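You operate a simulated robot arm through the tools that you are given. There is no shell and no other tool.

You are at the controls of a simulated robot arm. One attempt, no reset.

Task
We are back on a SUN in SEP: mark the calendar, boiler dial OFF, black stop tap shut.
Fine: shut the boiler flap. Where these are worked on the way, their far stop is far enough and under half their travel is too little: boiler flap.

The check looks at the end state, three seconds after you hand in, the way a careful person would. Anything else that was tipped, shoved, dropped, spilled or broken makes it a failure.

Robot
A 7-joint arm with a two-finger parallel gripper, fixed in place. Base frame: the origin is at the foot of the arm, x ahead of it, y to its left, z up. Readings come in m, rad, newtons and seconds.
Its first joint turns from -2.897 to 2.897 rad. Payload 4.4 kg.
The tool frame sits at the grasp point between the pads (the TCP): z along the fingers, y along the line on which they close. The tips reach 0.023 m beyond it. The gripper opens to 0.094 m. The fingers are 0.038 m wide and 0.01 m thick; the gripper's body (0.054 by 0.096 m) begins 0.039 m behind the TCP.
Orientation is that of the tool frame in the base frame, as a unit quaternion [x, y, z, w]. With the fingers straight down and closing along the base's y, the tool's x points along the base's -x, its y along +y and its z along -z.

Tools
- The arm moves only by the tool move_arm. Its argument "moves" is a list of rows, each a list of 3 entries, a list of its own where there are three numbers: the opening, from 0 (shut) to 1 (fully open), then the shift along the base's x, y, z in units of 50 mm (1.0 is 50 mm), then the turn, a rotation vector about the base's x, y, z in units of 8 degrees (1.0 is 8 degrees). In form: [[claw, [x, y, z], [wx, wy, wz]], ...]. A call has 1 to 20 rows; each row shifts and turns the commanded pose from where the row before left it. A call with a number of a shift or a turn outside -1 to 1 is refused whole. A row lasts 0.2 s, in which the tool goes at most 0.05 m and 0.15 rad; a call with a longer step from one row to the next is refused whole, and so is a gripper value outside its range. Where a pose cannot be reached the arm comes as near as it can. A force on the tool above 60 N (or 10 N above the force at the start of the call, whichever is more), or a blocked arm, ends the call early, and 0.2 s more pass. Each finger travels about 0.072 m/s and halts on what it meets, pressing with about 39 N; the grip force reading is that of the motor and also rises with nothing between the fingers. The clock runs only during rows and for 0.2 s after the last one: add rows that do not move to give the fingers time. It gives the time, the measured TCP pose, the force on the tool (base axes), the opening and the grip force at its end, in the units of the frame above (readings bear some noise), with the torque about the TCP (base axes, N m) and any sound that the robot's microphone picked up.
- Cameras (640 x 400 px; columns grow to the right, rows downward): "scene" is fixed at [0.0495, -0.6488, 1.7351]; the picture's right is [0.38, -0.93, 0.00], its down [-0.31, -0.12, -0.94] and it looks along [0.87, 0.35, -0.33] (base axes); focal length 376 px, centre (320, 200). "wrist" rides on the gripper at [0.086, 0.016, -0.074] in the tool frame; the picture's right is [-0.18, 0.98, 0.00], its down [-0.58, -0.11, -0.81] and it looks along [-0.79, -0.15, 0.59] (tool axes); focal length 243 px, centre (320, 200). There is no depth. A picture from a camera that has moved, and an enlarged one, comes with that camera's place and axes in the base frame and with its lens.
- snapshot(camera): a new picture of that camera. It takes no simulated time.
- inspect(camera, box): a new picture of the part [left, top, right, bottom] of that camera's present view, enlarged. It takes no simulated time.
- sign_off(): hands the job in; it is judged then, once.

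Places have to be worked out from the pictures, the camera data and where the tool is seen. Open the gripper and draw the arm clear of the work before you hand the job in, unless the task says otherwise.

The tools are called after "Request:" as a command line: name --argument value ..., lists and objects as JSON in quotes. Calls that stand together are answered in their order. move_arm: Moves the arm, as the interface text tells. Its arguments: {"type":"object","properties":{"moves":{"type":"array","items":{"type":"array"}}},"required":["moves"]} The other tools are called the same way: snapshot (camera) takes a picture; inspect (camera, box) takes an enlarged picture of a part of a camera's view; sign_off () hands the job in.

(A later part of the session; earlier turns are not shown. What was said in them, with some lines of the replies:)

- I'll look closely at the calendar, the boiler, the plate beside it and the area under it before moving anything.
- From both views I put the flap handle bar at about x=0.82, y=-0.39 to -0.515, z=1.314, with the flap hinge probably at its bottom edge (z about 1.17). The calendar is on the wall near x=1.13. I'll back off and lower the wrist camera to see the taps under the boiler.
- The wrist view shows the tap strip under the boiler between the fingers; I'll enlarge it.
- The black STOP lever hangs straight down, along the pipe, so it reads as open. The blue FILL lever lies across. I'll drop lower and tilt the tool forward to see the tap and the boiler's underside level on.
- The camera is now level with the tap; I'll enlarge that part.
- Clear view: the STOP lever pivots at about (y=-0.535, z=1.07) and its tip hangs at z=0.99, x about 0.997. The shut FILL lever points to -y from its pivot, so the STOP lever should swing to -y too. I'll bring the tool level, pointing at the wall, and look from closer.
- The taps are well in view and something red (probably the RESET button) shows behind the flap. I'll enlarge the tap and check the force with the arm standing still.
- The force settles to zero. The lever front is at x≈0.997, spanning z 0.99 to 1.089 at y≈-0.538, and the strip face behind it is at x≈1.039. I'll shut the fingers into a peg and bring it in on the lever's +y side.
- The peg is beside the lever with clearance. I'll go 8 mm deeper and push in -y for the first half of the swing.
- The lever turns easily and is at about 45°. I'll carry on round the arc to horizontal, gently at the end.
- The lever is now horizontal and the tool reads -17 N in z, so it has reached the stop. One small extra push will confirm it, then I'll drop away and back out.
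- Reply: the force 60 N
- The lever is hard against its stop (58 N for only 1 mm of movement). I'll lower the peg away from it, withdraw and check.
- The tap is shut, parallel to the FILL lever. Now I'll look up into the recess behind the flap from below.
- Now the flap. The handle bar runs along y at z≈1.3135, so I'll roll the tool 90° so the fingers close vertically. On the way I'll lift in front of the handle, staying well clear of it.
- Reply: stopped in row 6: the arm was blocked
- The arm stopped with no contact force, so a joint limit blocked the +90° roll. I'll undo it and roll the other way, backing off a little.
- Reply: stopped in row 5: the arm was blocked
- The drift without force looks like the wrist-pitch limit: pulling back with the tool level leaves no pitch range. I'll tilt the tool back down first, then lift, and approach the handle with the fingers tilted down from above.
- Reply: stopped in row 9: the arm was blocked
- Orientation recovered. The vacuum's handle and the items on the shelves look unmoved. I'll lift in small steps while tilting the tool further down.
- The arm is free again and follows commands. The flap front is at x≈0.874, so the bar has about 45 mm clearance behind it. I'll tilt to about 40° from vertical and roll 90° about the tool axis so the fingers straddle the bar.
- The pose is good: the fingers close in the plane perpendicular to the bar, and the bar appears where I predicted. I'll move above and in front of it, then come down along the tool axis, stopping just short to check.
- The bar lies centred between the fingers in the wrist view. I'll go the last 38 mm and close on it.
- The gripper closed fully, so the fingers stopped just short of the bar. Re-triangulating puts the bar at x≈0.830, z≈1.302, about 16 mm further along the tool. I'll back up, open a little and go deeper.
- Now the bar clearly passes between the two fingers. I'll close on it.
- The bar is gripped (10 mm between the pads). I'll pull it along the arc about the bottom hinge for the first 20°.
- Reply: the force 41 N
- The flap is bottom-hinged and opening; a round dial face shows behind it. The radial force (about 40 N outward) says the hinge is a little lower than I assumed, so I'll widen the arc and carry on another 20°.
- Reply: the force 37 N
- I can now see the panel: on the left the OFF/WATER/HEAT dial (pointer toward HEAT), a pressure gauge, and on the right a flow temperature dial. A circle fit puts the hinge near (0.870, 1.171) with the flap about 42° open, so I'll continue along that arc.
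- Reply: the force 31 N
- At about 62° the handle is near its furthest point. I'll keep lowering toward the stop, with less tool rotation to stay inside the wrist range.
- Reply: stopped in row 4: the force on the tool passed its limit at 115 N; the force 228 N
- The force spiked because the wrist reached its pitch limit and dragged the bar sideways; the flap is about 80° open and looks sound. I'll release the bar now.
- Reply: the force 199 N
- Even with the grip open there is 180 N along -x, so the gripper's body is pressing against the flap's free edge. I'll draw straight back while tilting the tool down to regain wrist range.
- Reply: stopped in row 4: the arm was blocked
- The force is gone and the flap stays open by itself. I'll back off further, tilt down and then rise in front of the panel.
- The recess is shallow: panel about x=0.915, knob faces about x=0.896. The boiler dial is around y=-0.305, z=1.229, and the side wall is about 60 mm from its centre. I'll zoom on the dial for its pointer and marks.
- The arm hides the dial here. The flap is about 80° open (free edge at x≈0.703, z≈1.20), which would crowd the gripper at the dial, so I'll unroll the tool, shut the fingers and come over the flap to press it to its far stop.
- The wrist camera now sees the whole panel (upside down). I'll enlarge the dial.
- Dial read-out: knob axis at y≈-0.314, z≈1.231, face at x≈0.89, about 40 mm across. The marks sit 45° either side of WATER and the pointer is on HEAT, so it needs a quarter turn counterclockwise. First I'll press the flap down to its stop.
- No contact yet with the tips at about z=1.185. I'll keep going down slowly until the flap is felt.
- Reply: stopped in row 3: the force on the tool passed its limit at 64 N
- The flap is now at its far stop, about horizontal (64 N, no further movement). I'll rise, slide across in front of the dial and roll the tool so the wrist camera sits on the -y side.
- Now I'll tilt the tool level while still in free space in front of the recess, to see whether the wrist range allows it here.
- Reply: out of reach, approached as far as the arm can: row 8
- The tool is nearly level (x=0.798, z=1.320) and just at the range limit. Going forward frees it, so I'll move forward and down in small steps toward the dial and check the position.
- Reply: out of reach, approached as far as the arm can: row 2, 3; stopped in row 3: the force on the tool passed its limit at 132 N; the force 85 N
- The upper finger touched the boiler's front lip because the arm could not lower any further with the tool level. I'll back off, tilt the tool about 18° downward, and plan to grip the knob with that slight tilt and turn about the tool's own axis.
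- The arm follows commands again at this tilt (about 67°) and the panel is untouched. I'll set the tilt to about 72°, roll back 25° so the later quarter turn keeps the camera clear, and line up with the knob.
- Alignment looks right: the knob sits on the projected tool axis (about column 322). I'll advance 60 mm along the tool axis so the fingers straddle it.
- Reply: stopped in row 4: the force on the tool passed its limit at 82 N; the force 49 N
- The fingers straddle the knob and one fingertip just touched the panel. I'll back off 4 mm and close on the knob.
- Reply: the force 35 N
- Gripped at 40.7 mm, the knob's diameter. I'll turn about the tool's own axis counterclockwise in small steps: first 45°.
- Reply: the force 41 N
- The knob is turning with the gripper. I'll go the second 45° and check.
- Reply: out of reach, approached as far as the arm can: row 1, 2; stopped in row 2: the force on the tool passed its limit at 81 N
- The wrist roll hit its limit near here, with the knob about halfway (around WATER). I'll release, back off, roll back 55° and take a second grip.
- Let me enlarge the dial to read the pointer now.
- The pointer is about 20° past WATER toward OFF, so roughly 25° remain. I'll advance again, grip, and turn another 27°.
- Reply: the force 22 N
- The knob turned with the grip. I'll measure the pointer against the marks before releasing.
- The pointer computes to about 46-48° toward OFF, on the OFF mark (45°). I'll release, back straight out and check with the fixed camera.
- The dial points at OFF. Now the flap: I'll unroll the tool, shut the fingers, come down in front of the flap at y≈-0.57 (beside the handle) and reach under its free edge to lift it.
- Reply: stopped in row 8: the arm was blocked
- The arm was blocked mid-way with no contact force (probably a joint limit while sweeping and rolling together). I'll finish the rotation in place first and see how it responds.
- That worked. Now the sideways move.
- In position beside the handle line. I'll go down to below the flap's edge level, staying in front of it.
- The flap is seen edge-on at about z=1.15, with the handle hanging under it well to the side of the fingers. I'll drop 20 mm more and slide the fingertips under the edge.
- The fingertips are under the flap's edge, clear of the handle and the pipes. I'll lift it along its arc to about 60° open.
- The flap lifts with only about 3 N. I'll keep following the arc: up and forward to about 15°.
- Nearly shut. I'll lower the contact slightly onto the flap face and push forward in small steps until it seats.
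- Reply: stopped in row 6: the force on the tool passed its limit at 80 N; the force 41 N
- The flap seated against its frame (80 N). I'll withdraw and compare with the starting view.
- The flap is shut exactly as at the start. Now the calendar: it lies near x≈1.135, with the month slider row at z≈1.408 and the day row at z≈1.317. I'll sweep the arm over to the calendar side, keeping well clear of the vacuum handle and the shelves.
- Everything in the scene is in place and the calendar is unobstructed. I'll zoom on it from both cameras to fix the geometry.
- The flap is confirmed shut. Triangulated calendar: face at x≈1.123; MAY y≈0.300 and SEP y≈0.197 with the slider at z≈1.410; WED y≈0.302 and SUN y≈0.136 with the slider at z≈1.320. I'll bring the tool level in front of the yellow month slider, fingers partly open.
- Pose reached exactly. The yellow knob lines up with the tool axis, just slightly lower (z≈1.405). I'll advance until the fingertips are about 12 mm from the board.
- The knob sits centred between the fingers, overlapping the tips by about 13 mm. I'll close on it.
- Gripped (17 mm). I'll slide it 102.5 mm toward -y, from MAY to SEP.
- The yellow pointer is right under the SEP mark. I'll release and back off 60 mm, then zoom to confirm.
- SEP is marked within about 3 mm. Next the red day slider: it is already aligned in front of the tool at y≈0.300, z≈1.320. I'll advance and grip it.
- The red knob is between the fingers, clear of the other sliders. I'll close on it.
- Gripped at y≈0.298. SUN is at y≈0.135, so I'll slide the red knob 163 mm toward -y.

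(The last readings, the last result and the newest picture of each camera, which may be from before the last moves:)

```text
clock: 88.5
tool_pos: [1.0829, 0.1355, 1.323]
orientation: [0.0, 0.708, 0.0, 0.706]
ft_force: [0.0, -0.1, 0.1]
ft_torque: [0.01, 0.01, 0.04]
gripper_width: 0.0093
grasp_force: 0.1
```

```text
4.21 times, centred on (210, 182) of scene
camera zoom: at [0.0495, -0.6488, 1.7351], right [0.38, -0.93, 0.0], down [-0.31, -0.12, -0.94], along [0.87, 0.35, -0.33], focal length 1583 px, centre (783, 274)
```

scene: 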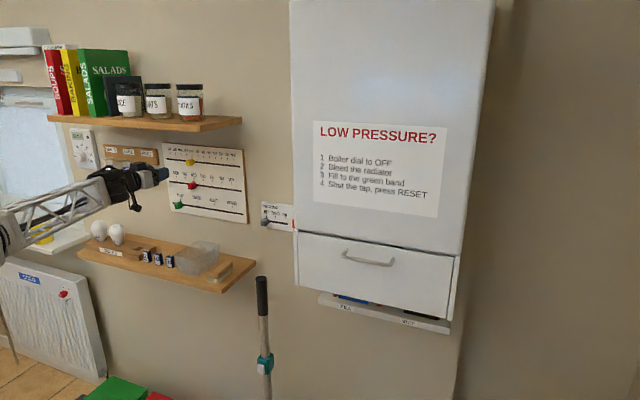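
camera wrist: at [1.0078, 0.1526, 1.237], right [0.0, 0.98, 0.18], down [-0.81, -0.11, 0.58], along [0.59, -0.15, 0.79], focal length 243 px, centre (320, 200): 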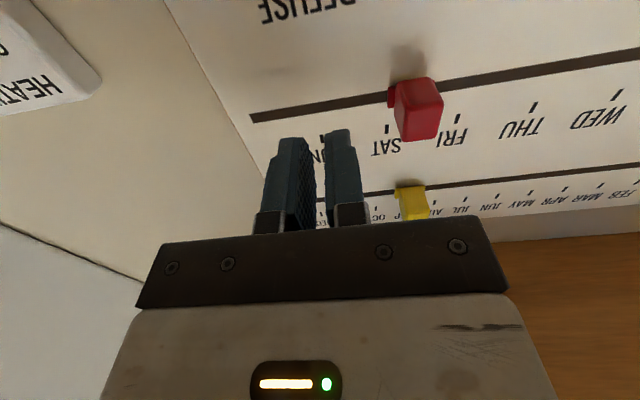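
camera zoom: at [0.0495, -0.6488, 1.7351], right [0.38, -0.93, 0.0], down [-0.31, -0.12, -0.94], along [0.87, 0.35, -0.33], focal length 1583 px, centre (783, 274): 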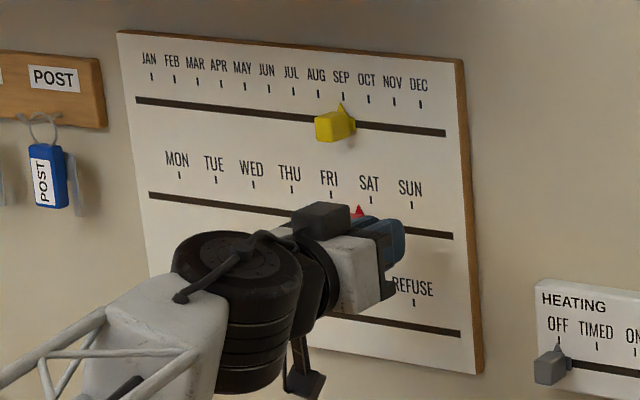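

The red knob slipped out of the grip partway, between FRI and SAT. I'll push it the rest of the way instead: back off, go round to its +y side with the fingers shut, and come in again.

Request:
move_arm --moves '[[0, [-1, 0, 0], [0, 0, 0]], [0, [-0.2, 0.6, 0], [0, 0, 0]], [0, [0, 0.9, 0], [0, 0, 0]], [0, [0, 0.4, -0.04], [0, 0, 0]], [0, [0.6, 0, 0], [0, 0, 0]], [0, [0.7, 0, 0], [0, 0, 0]], [0, [0, 0, 0], [0, 0, 0]]]'

Request:
snapshot --camera "wrist"

Request:
inspect --camera "scene" --box '[160, 135, 260, 230]'

```text
clock: 90.1
tool_pos: [1.0906, 0.231, 1.3195]
orientation: [-0.001, 0.708, 0.001, 0.706]
ft_force: [0.2, 0.3, 0.4]
ft_torque: [0.0, 0.0, -0.01]
gripper_width: 0.0
grasp_force: 39.1
```

```text
taken
camera wrist: at [1.0157, 0.2475, 1.2329], right [0.0, 0.98, 0.18], down [-0.81, -0.11, 0.58], along [0.59, -0.15, 0.79], focal length 243 px, centre (320, 200)
```

wrist: 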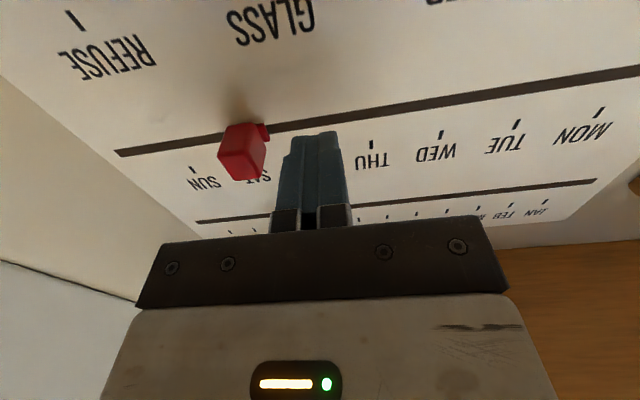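

```text
4.21 times, centred on (210, 182) of scene
camera zoom: at [0.0495, -0.6488, 1.7351], right [0.38, -0.93, 0.0], down [-0.31, -0.12, -0.94], along [0.87, 0.35, -0.33], focal length 1583 px, centre (783, 274)
```

zoom: 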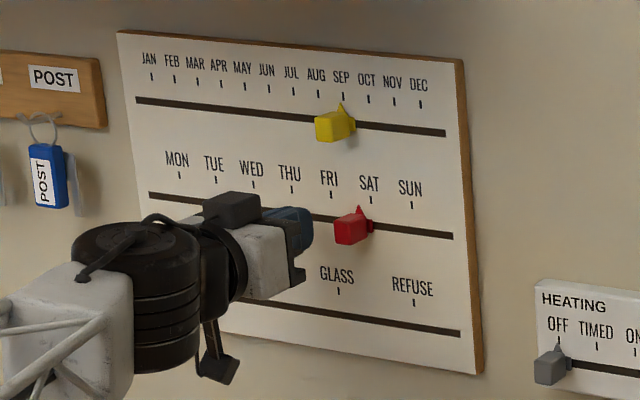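

The shut fingers are on the +y side of the red knob. I'll push it toward SUN, stopping slightly short to check.

Request:
move_arm --moves '[[0, [0, -0.3, 0], [0, 0, 0]], [0, [0, -0.3, 0], [0, 0, 0]], [0, [0, -0.3, 0], [0, 0, 0]], [0, [0, -0.3, 0], [0, 0, 0]], [0, [0, -0.24, 0], [0, 0, 0]], [0, [0, 0, 0], [0, 0, 0]]]'

Request:
snapshot --camera "wrist"

Request:
inspect --camera "scene" --box '[205, 170, 255, 210]'

```text
clock: 91.5
tool_pos: [1.0879, 0.1593, 1.3193]
orientation: [0.0, 0.708, 0.0, 0.706]
ft_force: [0.2, 1.4, 0.4]
ft_torque: [-0.03, 0.01, -0.02]
gripper_width: 0.0001
grasp_force: 38.9
```

```text
taken
camera wrist: at [1.0127, 0.1761, 1.2334], right [0.0, 0.98, 0.18], down [-0.81, -0.11, 0.58], along [0.59, -0.15, 0.79], focal length 243 px, centre (320, 200)
```

wrist: 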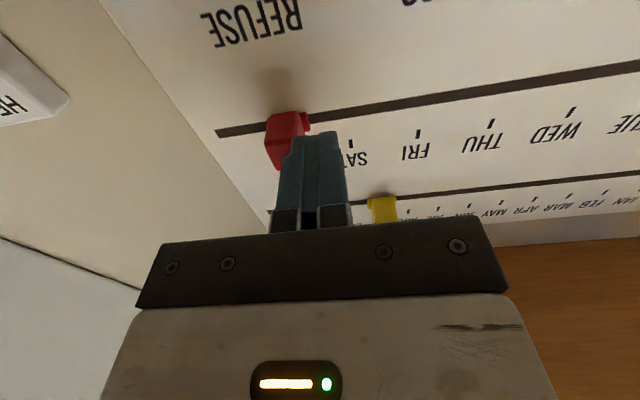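

```text
10.00 times, centred on (230, 190) of scene
camera zoom: at [0.0495, -0.6488, 1.7351], right [0.38, -0.93, 0.0], down [-0.31, -0.12, -0.94], along [0.87, 0.35, -0.33], focal length 3759 px, centre (1220, 300)
```

zoom: 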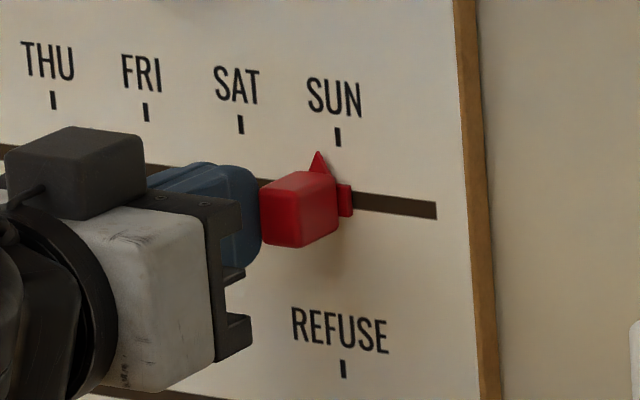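

The pointer is still roughly 6-8 mm short of SUN. I'll nudge it another 6 mm, then back off for a frontal look.

Request:
move_arm --moves '[[0, [0, -0.06, 0], [0, 0, 0]], [0, [0, -0.06, 0], [0, 0, 0]], [0, [0, 0, 0], [0, 0, 0]]]'

Request:
inspect --camera "scene" --box '[205, 170, 255, 210]'

Request:
inspect --camera "wrist" --box '[200, 80, 400, 230]'

```text
clock: 92.3
tool_pos: [1.087, 0.1528, 1.3206]
orientation: [0.001, 0.707, -0.001, 0.707]
ft_force: [0.7, 0.6, 0.1]
ft_torque: [0.0, 0.0, 0.03]
gripper_width: 0.0003
grasp_force: 38.7
```

```text
10.00 times, centred on (230, 190) of scene
camera zoom: at [0.0495, -0.6488, 1.7351], right [0.38, -0.93, 0.0], down [-0.31, -0.12, -0.94], along [0.87, 0.35, -0.33], focal length 3759 px, centre (1220, 300)
```

zoom: 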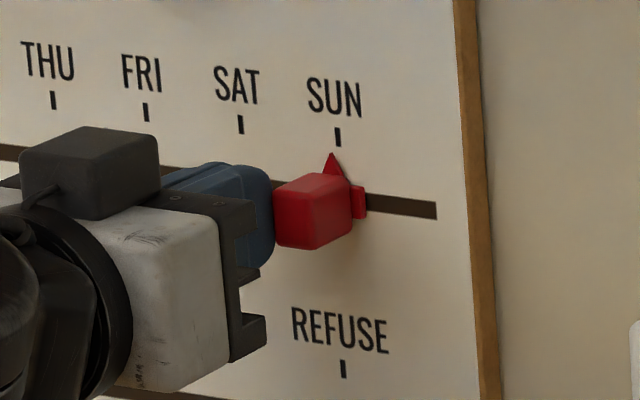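

```text
2.67 times, centred on (300, 155) of wrist
camera zoom: at [1.013, 0.1703, 1.2341], right [0.0, 0.98, 0.18], down [-0.81, -0.11, 0.58], along [0.59, -0.15, 0.79], focal length 647 px, centre (373, 320)
```

zoom: 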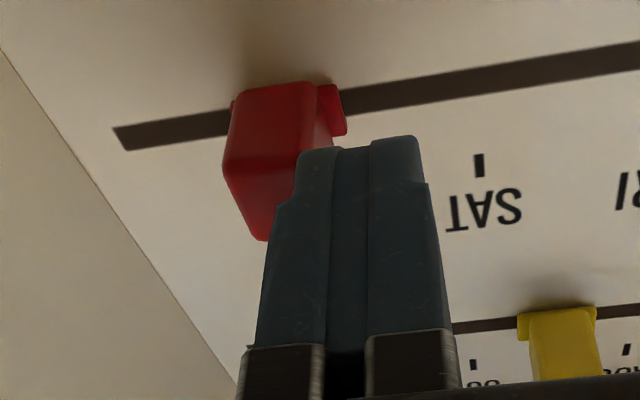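

Now the apex is about 2 mm short of the mark. One last 2 mm nudge, then I'll back off and take a frontal wrist view of both sliders.

Request:
move_arm --moves '[[0, [0, -0.045, 0], [0, 0, 0]], [0, [0, 0, 0], [0, 0, 0]], [0, [0, 0.3, 0], [0, 0, 0]], [0, [-0.8, 0, 0], [0, 0, 0]], [0, [-1, 0, 0], [0, 0, 0]], [0, [-1, 0, 0], [0, 0.5, 0]], [0, [-1, 0, 0], [0, 0.8, 0]], [0, [-0.8, -0.1, 0], [0, 0.8, 0]], [0, [-0.6, 0, 0], [0, 0.8, 0]], [0, [-0.4, 0, 0], [0, 0.8, 0]], [0, [0, 0, 0], [0, 0.8, 0]], [0, [0, 0, 0], [0, 0, 0]]]'

Request:
snapshot --camera "wrist"

Request:
snapshot --camera "scene"

Request:
inspect --camera "scene" --box '[205, 170, 255, 210]'

```text
clock: 94.9
tool_pos: [0.807, 0.1616, 1.32]
orientation: [0.0, 0.892, 0.0, 0.453]
ft_force: [-0.7, 0.2, -0.6]
ft_torque: [0.01, -0.03, -0.02]
gripper_width: 0.0
grasp_force: 39.5
```

```text
taken
camera wrist: at [0.6947, 0.1786, 1.2941], right [0.11, 0.98, 0.15], down [-0.31, -0.11, 0.95], along [0.95, -0.15, 0.29], focal length 243 px, centre (320, 200)
```

wrist: 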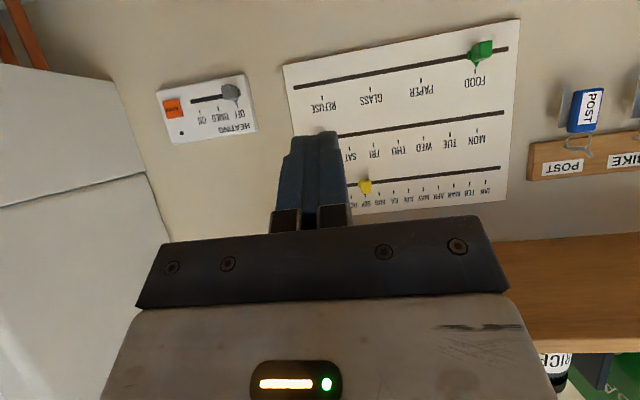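

```text
taken
```

scene: 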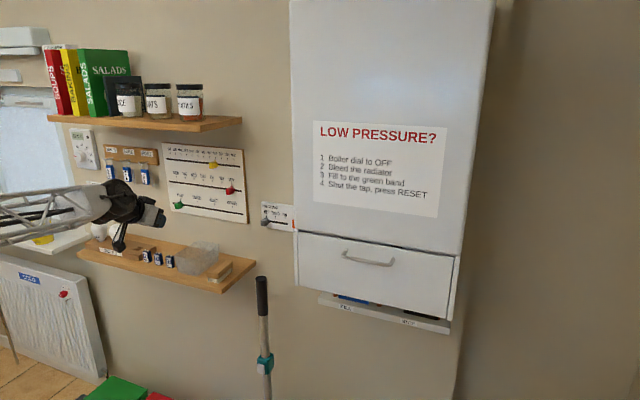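

```text
10.00 times, centred on (230, 190) of scene
camera zoom: at [0.0495, -0.6488, 1.7351], right [0.38, -0.93, 0.0], down [-0.31, -0.12, -0.94], along [0.87, 0.35, -0.33], focal length 3759 px, centre (1220, 300)
```

zoom: 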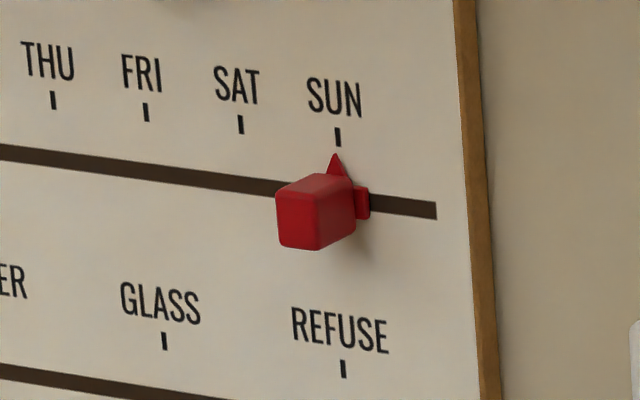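

SUN is aligned. I'll move the arm back and aside with the gripper open, for a frontal check of the month pointer.

Request:
move_arm --moves '[[1, [-0.43, 0.35, 0.36], [0, 0.6, 0]], [1, [-0.43, 0.35, 0.36], [0, 0.6, 0]], [1, [-0.43, 0.35, 0.36], [0, 0.6, 0]], [1, [-0.43, 0.35, 0.36], [0, 0.6, 0]], [1, [-0.43, 0.35, 0.36], [0, 0.6, 0]], [1, [0, 0, 0], [0, 0, 0]]]'

Request:
snapshot --camera "wrist"

Request:
inspect --camera "wrist" --box '[240, 90, 440, 240]'

Request:
inspect --camera "scene" --box '[200, 145, 240, 175]'

```text
clock: 96.3
tool_pos: [0.7002, 0.2506, 1.4064]
orientation: [0.0, 0.966, 0.0, 0.258]
ft_force: [0.7, -1.0, -0.3]
ft_torque: [-0.04, 0.01, 0.02]
gripper_width: 0.094
grasp_force: 0.1
```

```text
taken
camera wrist: at [0.587, 0.2658, 1.4277], right [0.16, 0.98, 0.09], down [0.1, -0.11, 0.99], along [0.98, -0.15, -0.12], focal length 243 px, centre (320, 200)
```

wrist: 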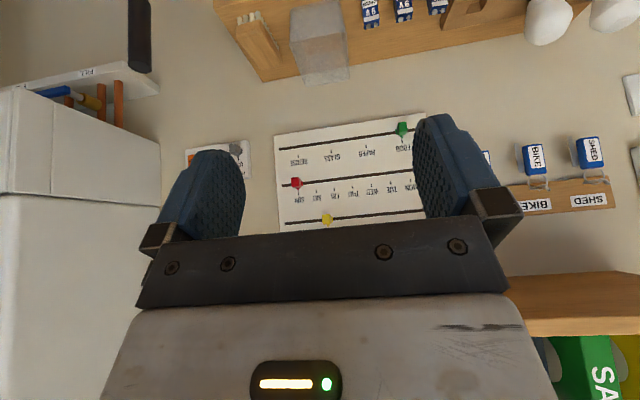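

```text
2.67 times, centred on (340, 165) of wrist
camera zoom: at [0.587, 0.2658, 1.4277], right [0.16, 0.98, 0.09], down [0.1, -0.11, 0.99], along [0.98, -0.15, -0.12], focal length 647 px, centre (267, 293)
```

zoom: 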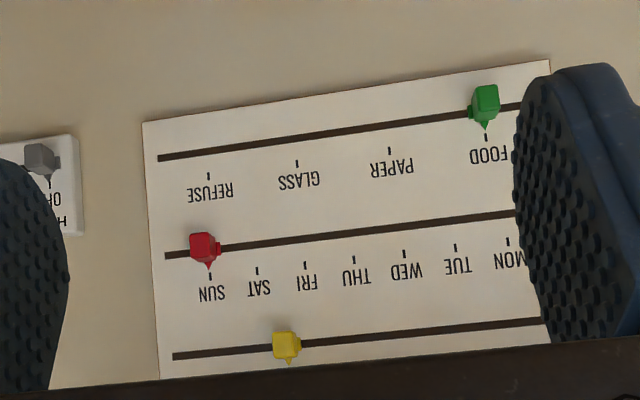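

```text
13.33 times, centred on (220, 160) of scene
camera zoom: at [0.0495, -0.6488, 1.7351], right [0.38, -0.93, 0.0], down [-0.31, -0.12, -0.94], along [0.87, 0.35, -0.33], focal length 5012 px, centre (1653, 733)
```

zoom: 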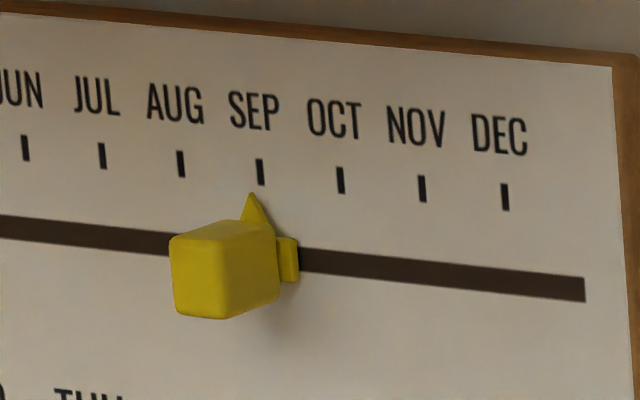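

SUN is right on the mark from the front too. I'll raise the camera 60 mm to see the month marks over the palm.

Request:
move_arm --moves '[[1, [0, -0.2, 0.6], [0, 0, 0]], [1, [0, -0.2, 0.6], [0, 0, 0]], [1, [0, 0, 0], [0, 0, 0]]]'

Request:
inspect --camera "wrist" --box '[260, 130, 400, 235]'

```text
clock: 97.1
tool_pos: [0.6998, 0.2293, 1.4668]
orientation: [0.0, 0.966, 0.0, 0.258]
ft_force: [-0.5, 0.3, 1.3]
ft_torque: [0.02, -0.01, 0.0]
gripper_width: 0.094
grasp_force: 0.0
```

```text
3.81 times, centred on (330, 182) of wrist
camera zoom: at [0.5884, 0.2461, 1.4886], right [0.16, 0.98, 0.09], down [0.1, -0.11, 0.99], along [0.98, -0.15, -0.12], focal length 924 px, centre (282, 267)
```

zoom: 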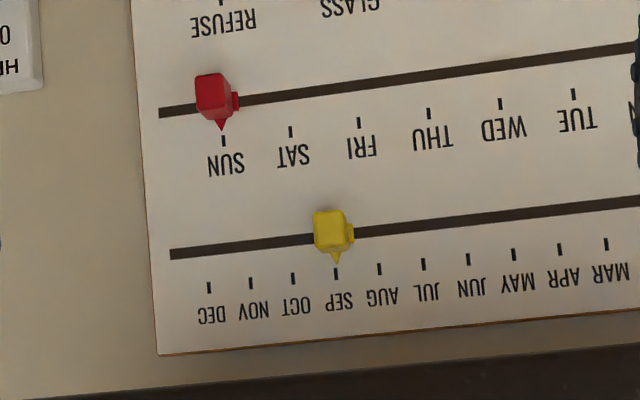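

Both pointers sit exactly on their marks (SEP and SUN). I'll draw the arm back a little further and do a final check of the whole scene.

Request:
move_arm --moves '[[1, [-0.5, 0, 0.3], [0, 0.6, 0]], [1, [-0.5, 0, 0.3], [0, 0.6, 0]], [1, [-0.5, 0, 0.2], [0, 0.6, 0]], [1, [0, 0, 0], [0, 0, 0]]]'

Request:
snapshot --camera "scene"

Request:
inspect --camera "scene" --box '[285, 215, 475, 345]'

Request:
inspect --camera "scene" --box '[70, 130, 310, 310]'

Request:
snapshot --camera "wrist"

```text
clock: 98.1
tool_pos: [0.6254, 0.2285, 1.511]
orientation: [0.0, 0.991, -0.001, 0.134]
ft_force: [0.3, -0.5, -0.1]
ft_torque: [0.01, -0.02, 0.01]
gripper_width: 0.0941
grasp_force: 0.0
```

```text
taken
```

scene: 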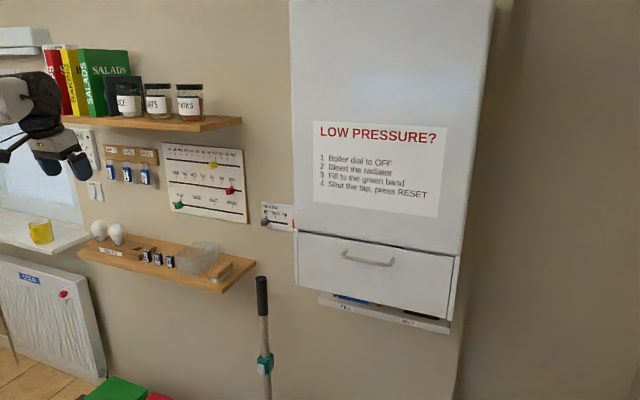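

```text
3.08 times, centred on (380, 280) of scene
camera zoom: at [0.0495, -0.6488, 1.7351], right [0.38, -0.93, 0.0], down [-0.31, -0.12, -0.94], along [0.87, 0.35, -0.33], focal length 1157 px, centre (135, -46)
```

zoom: 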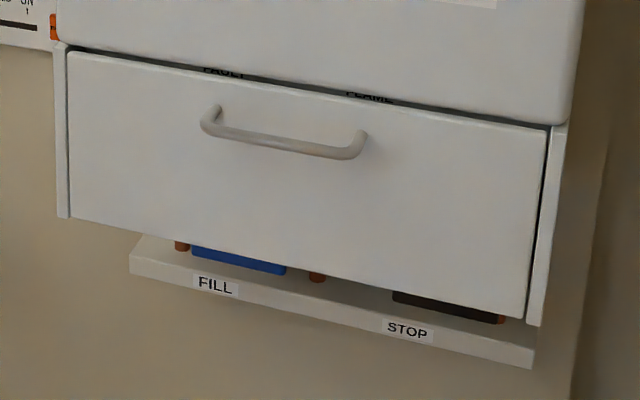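

```text
2.22 times, centred on (190, 220) of scene
camera zoom: at [0.0495, -0.6488, 1.7351], right [0.38, -0.93, 0.0], down [-0.31, -0.12, -0.94], along [0.87, 0.35, -0.33], focal length 835 px, centre (609, 156)
```

zoom: 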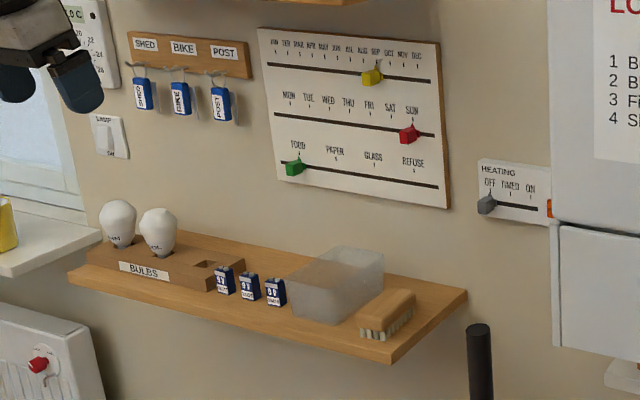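

```text
taken
camera wrist: at [0.5218, 0.2453, 1.5593], right [0.18, 0.98, 0.05], down [0.35, -0.11, 0.93], along [0.92, -0.15, -0.36], focal length 243 px, centre (320, 200)
```

wrist: 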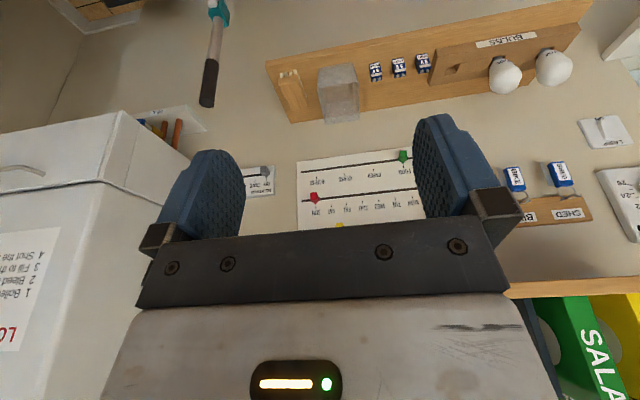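

The end state checks out:
- **Calendar:** the pointers read SEP and SUN, and the bin slider is still on FOOD.
- **Boiler:** the dial was set to OFF and the flap is shut.
- **Taps and heating:** the black stop tap lies across its pipe, and the FILL lever and heating slider are as they were.
- **Arm:** the gripper is open and clear of the work, and nothing else has moved.

I'm handing in.

Request:
sign_off

```text
The job is handed in.
```

The job is handed in, and every item you asked for was in place when I last checked. I haven't had the result of the check.

- **Calendar:** the month pointer is on SEP and the day pointer on SUN. The red day slider slipped out of the grip on the way, so I pushed it the rest of the way to its mark.
- **Boiler dial:** it was turned from HEAT to OFF. I confirmed the pointer was on the OFF mark before shutting the flap.
- **Boiler flap:** I opened it to its far stop to reach the dial, then pushed it fully shut.
- **Black stop tap:** it now lies across its pipe, hard against its stop.

While opening the flap, the gripper pressed hard on the flap's free edge, with readings up to about 190 N. Later it also bumped the boiler's front lip, at about 130 N. I could see no damage, and the flap still opened and shut normally afterwards.

Nothing else looked moved in the last pictures, and the arm finished with the gripper open and clear of the work.
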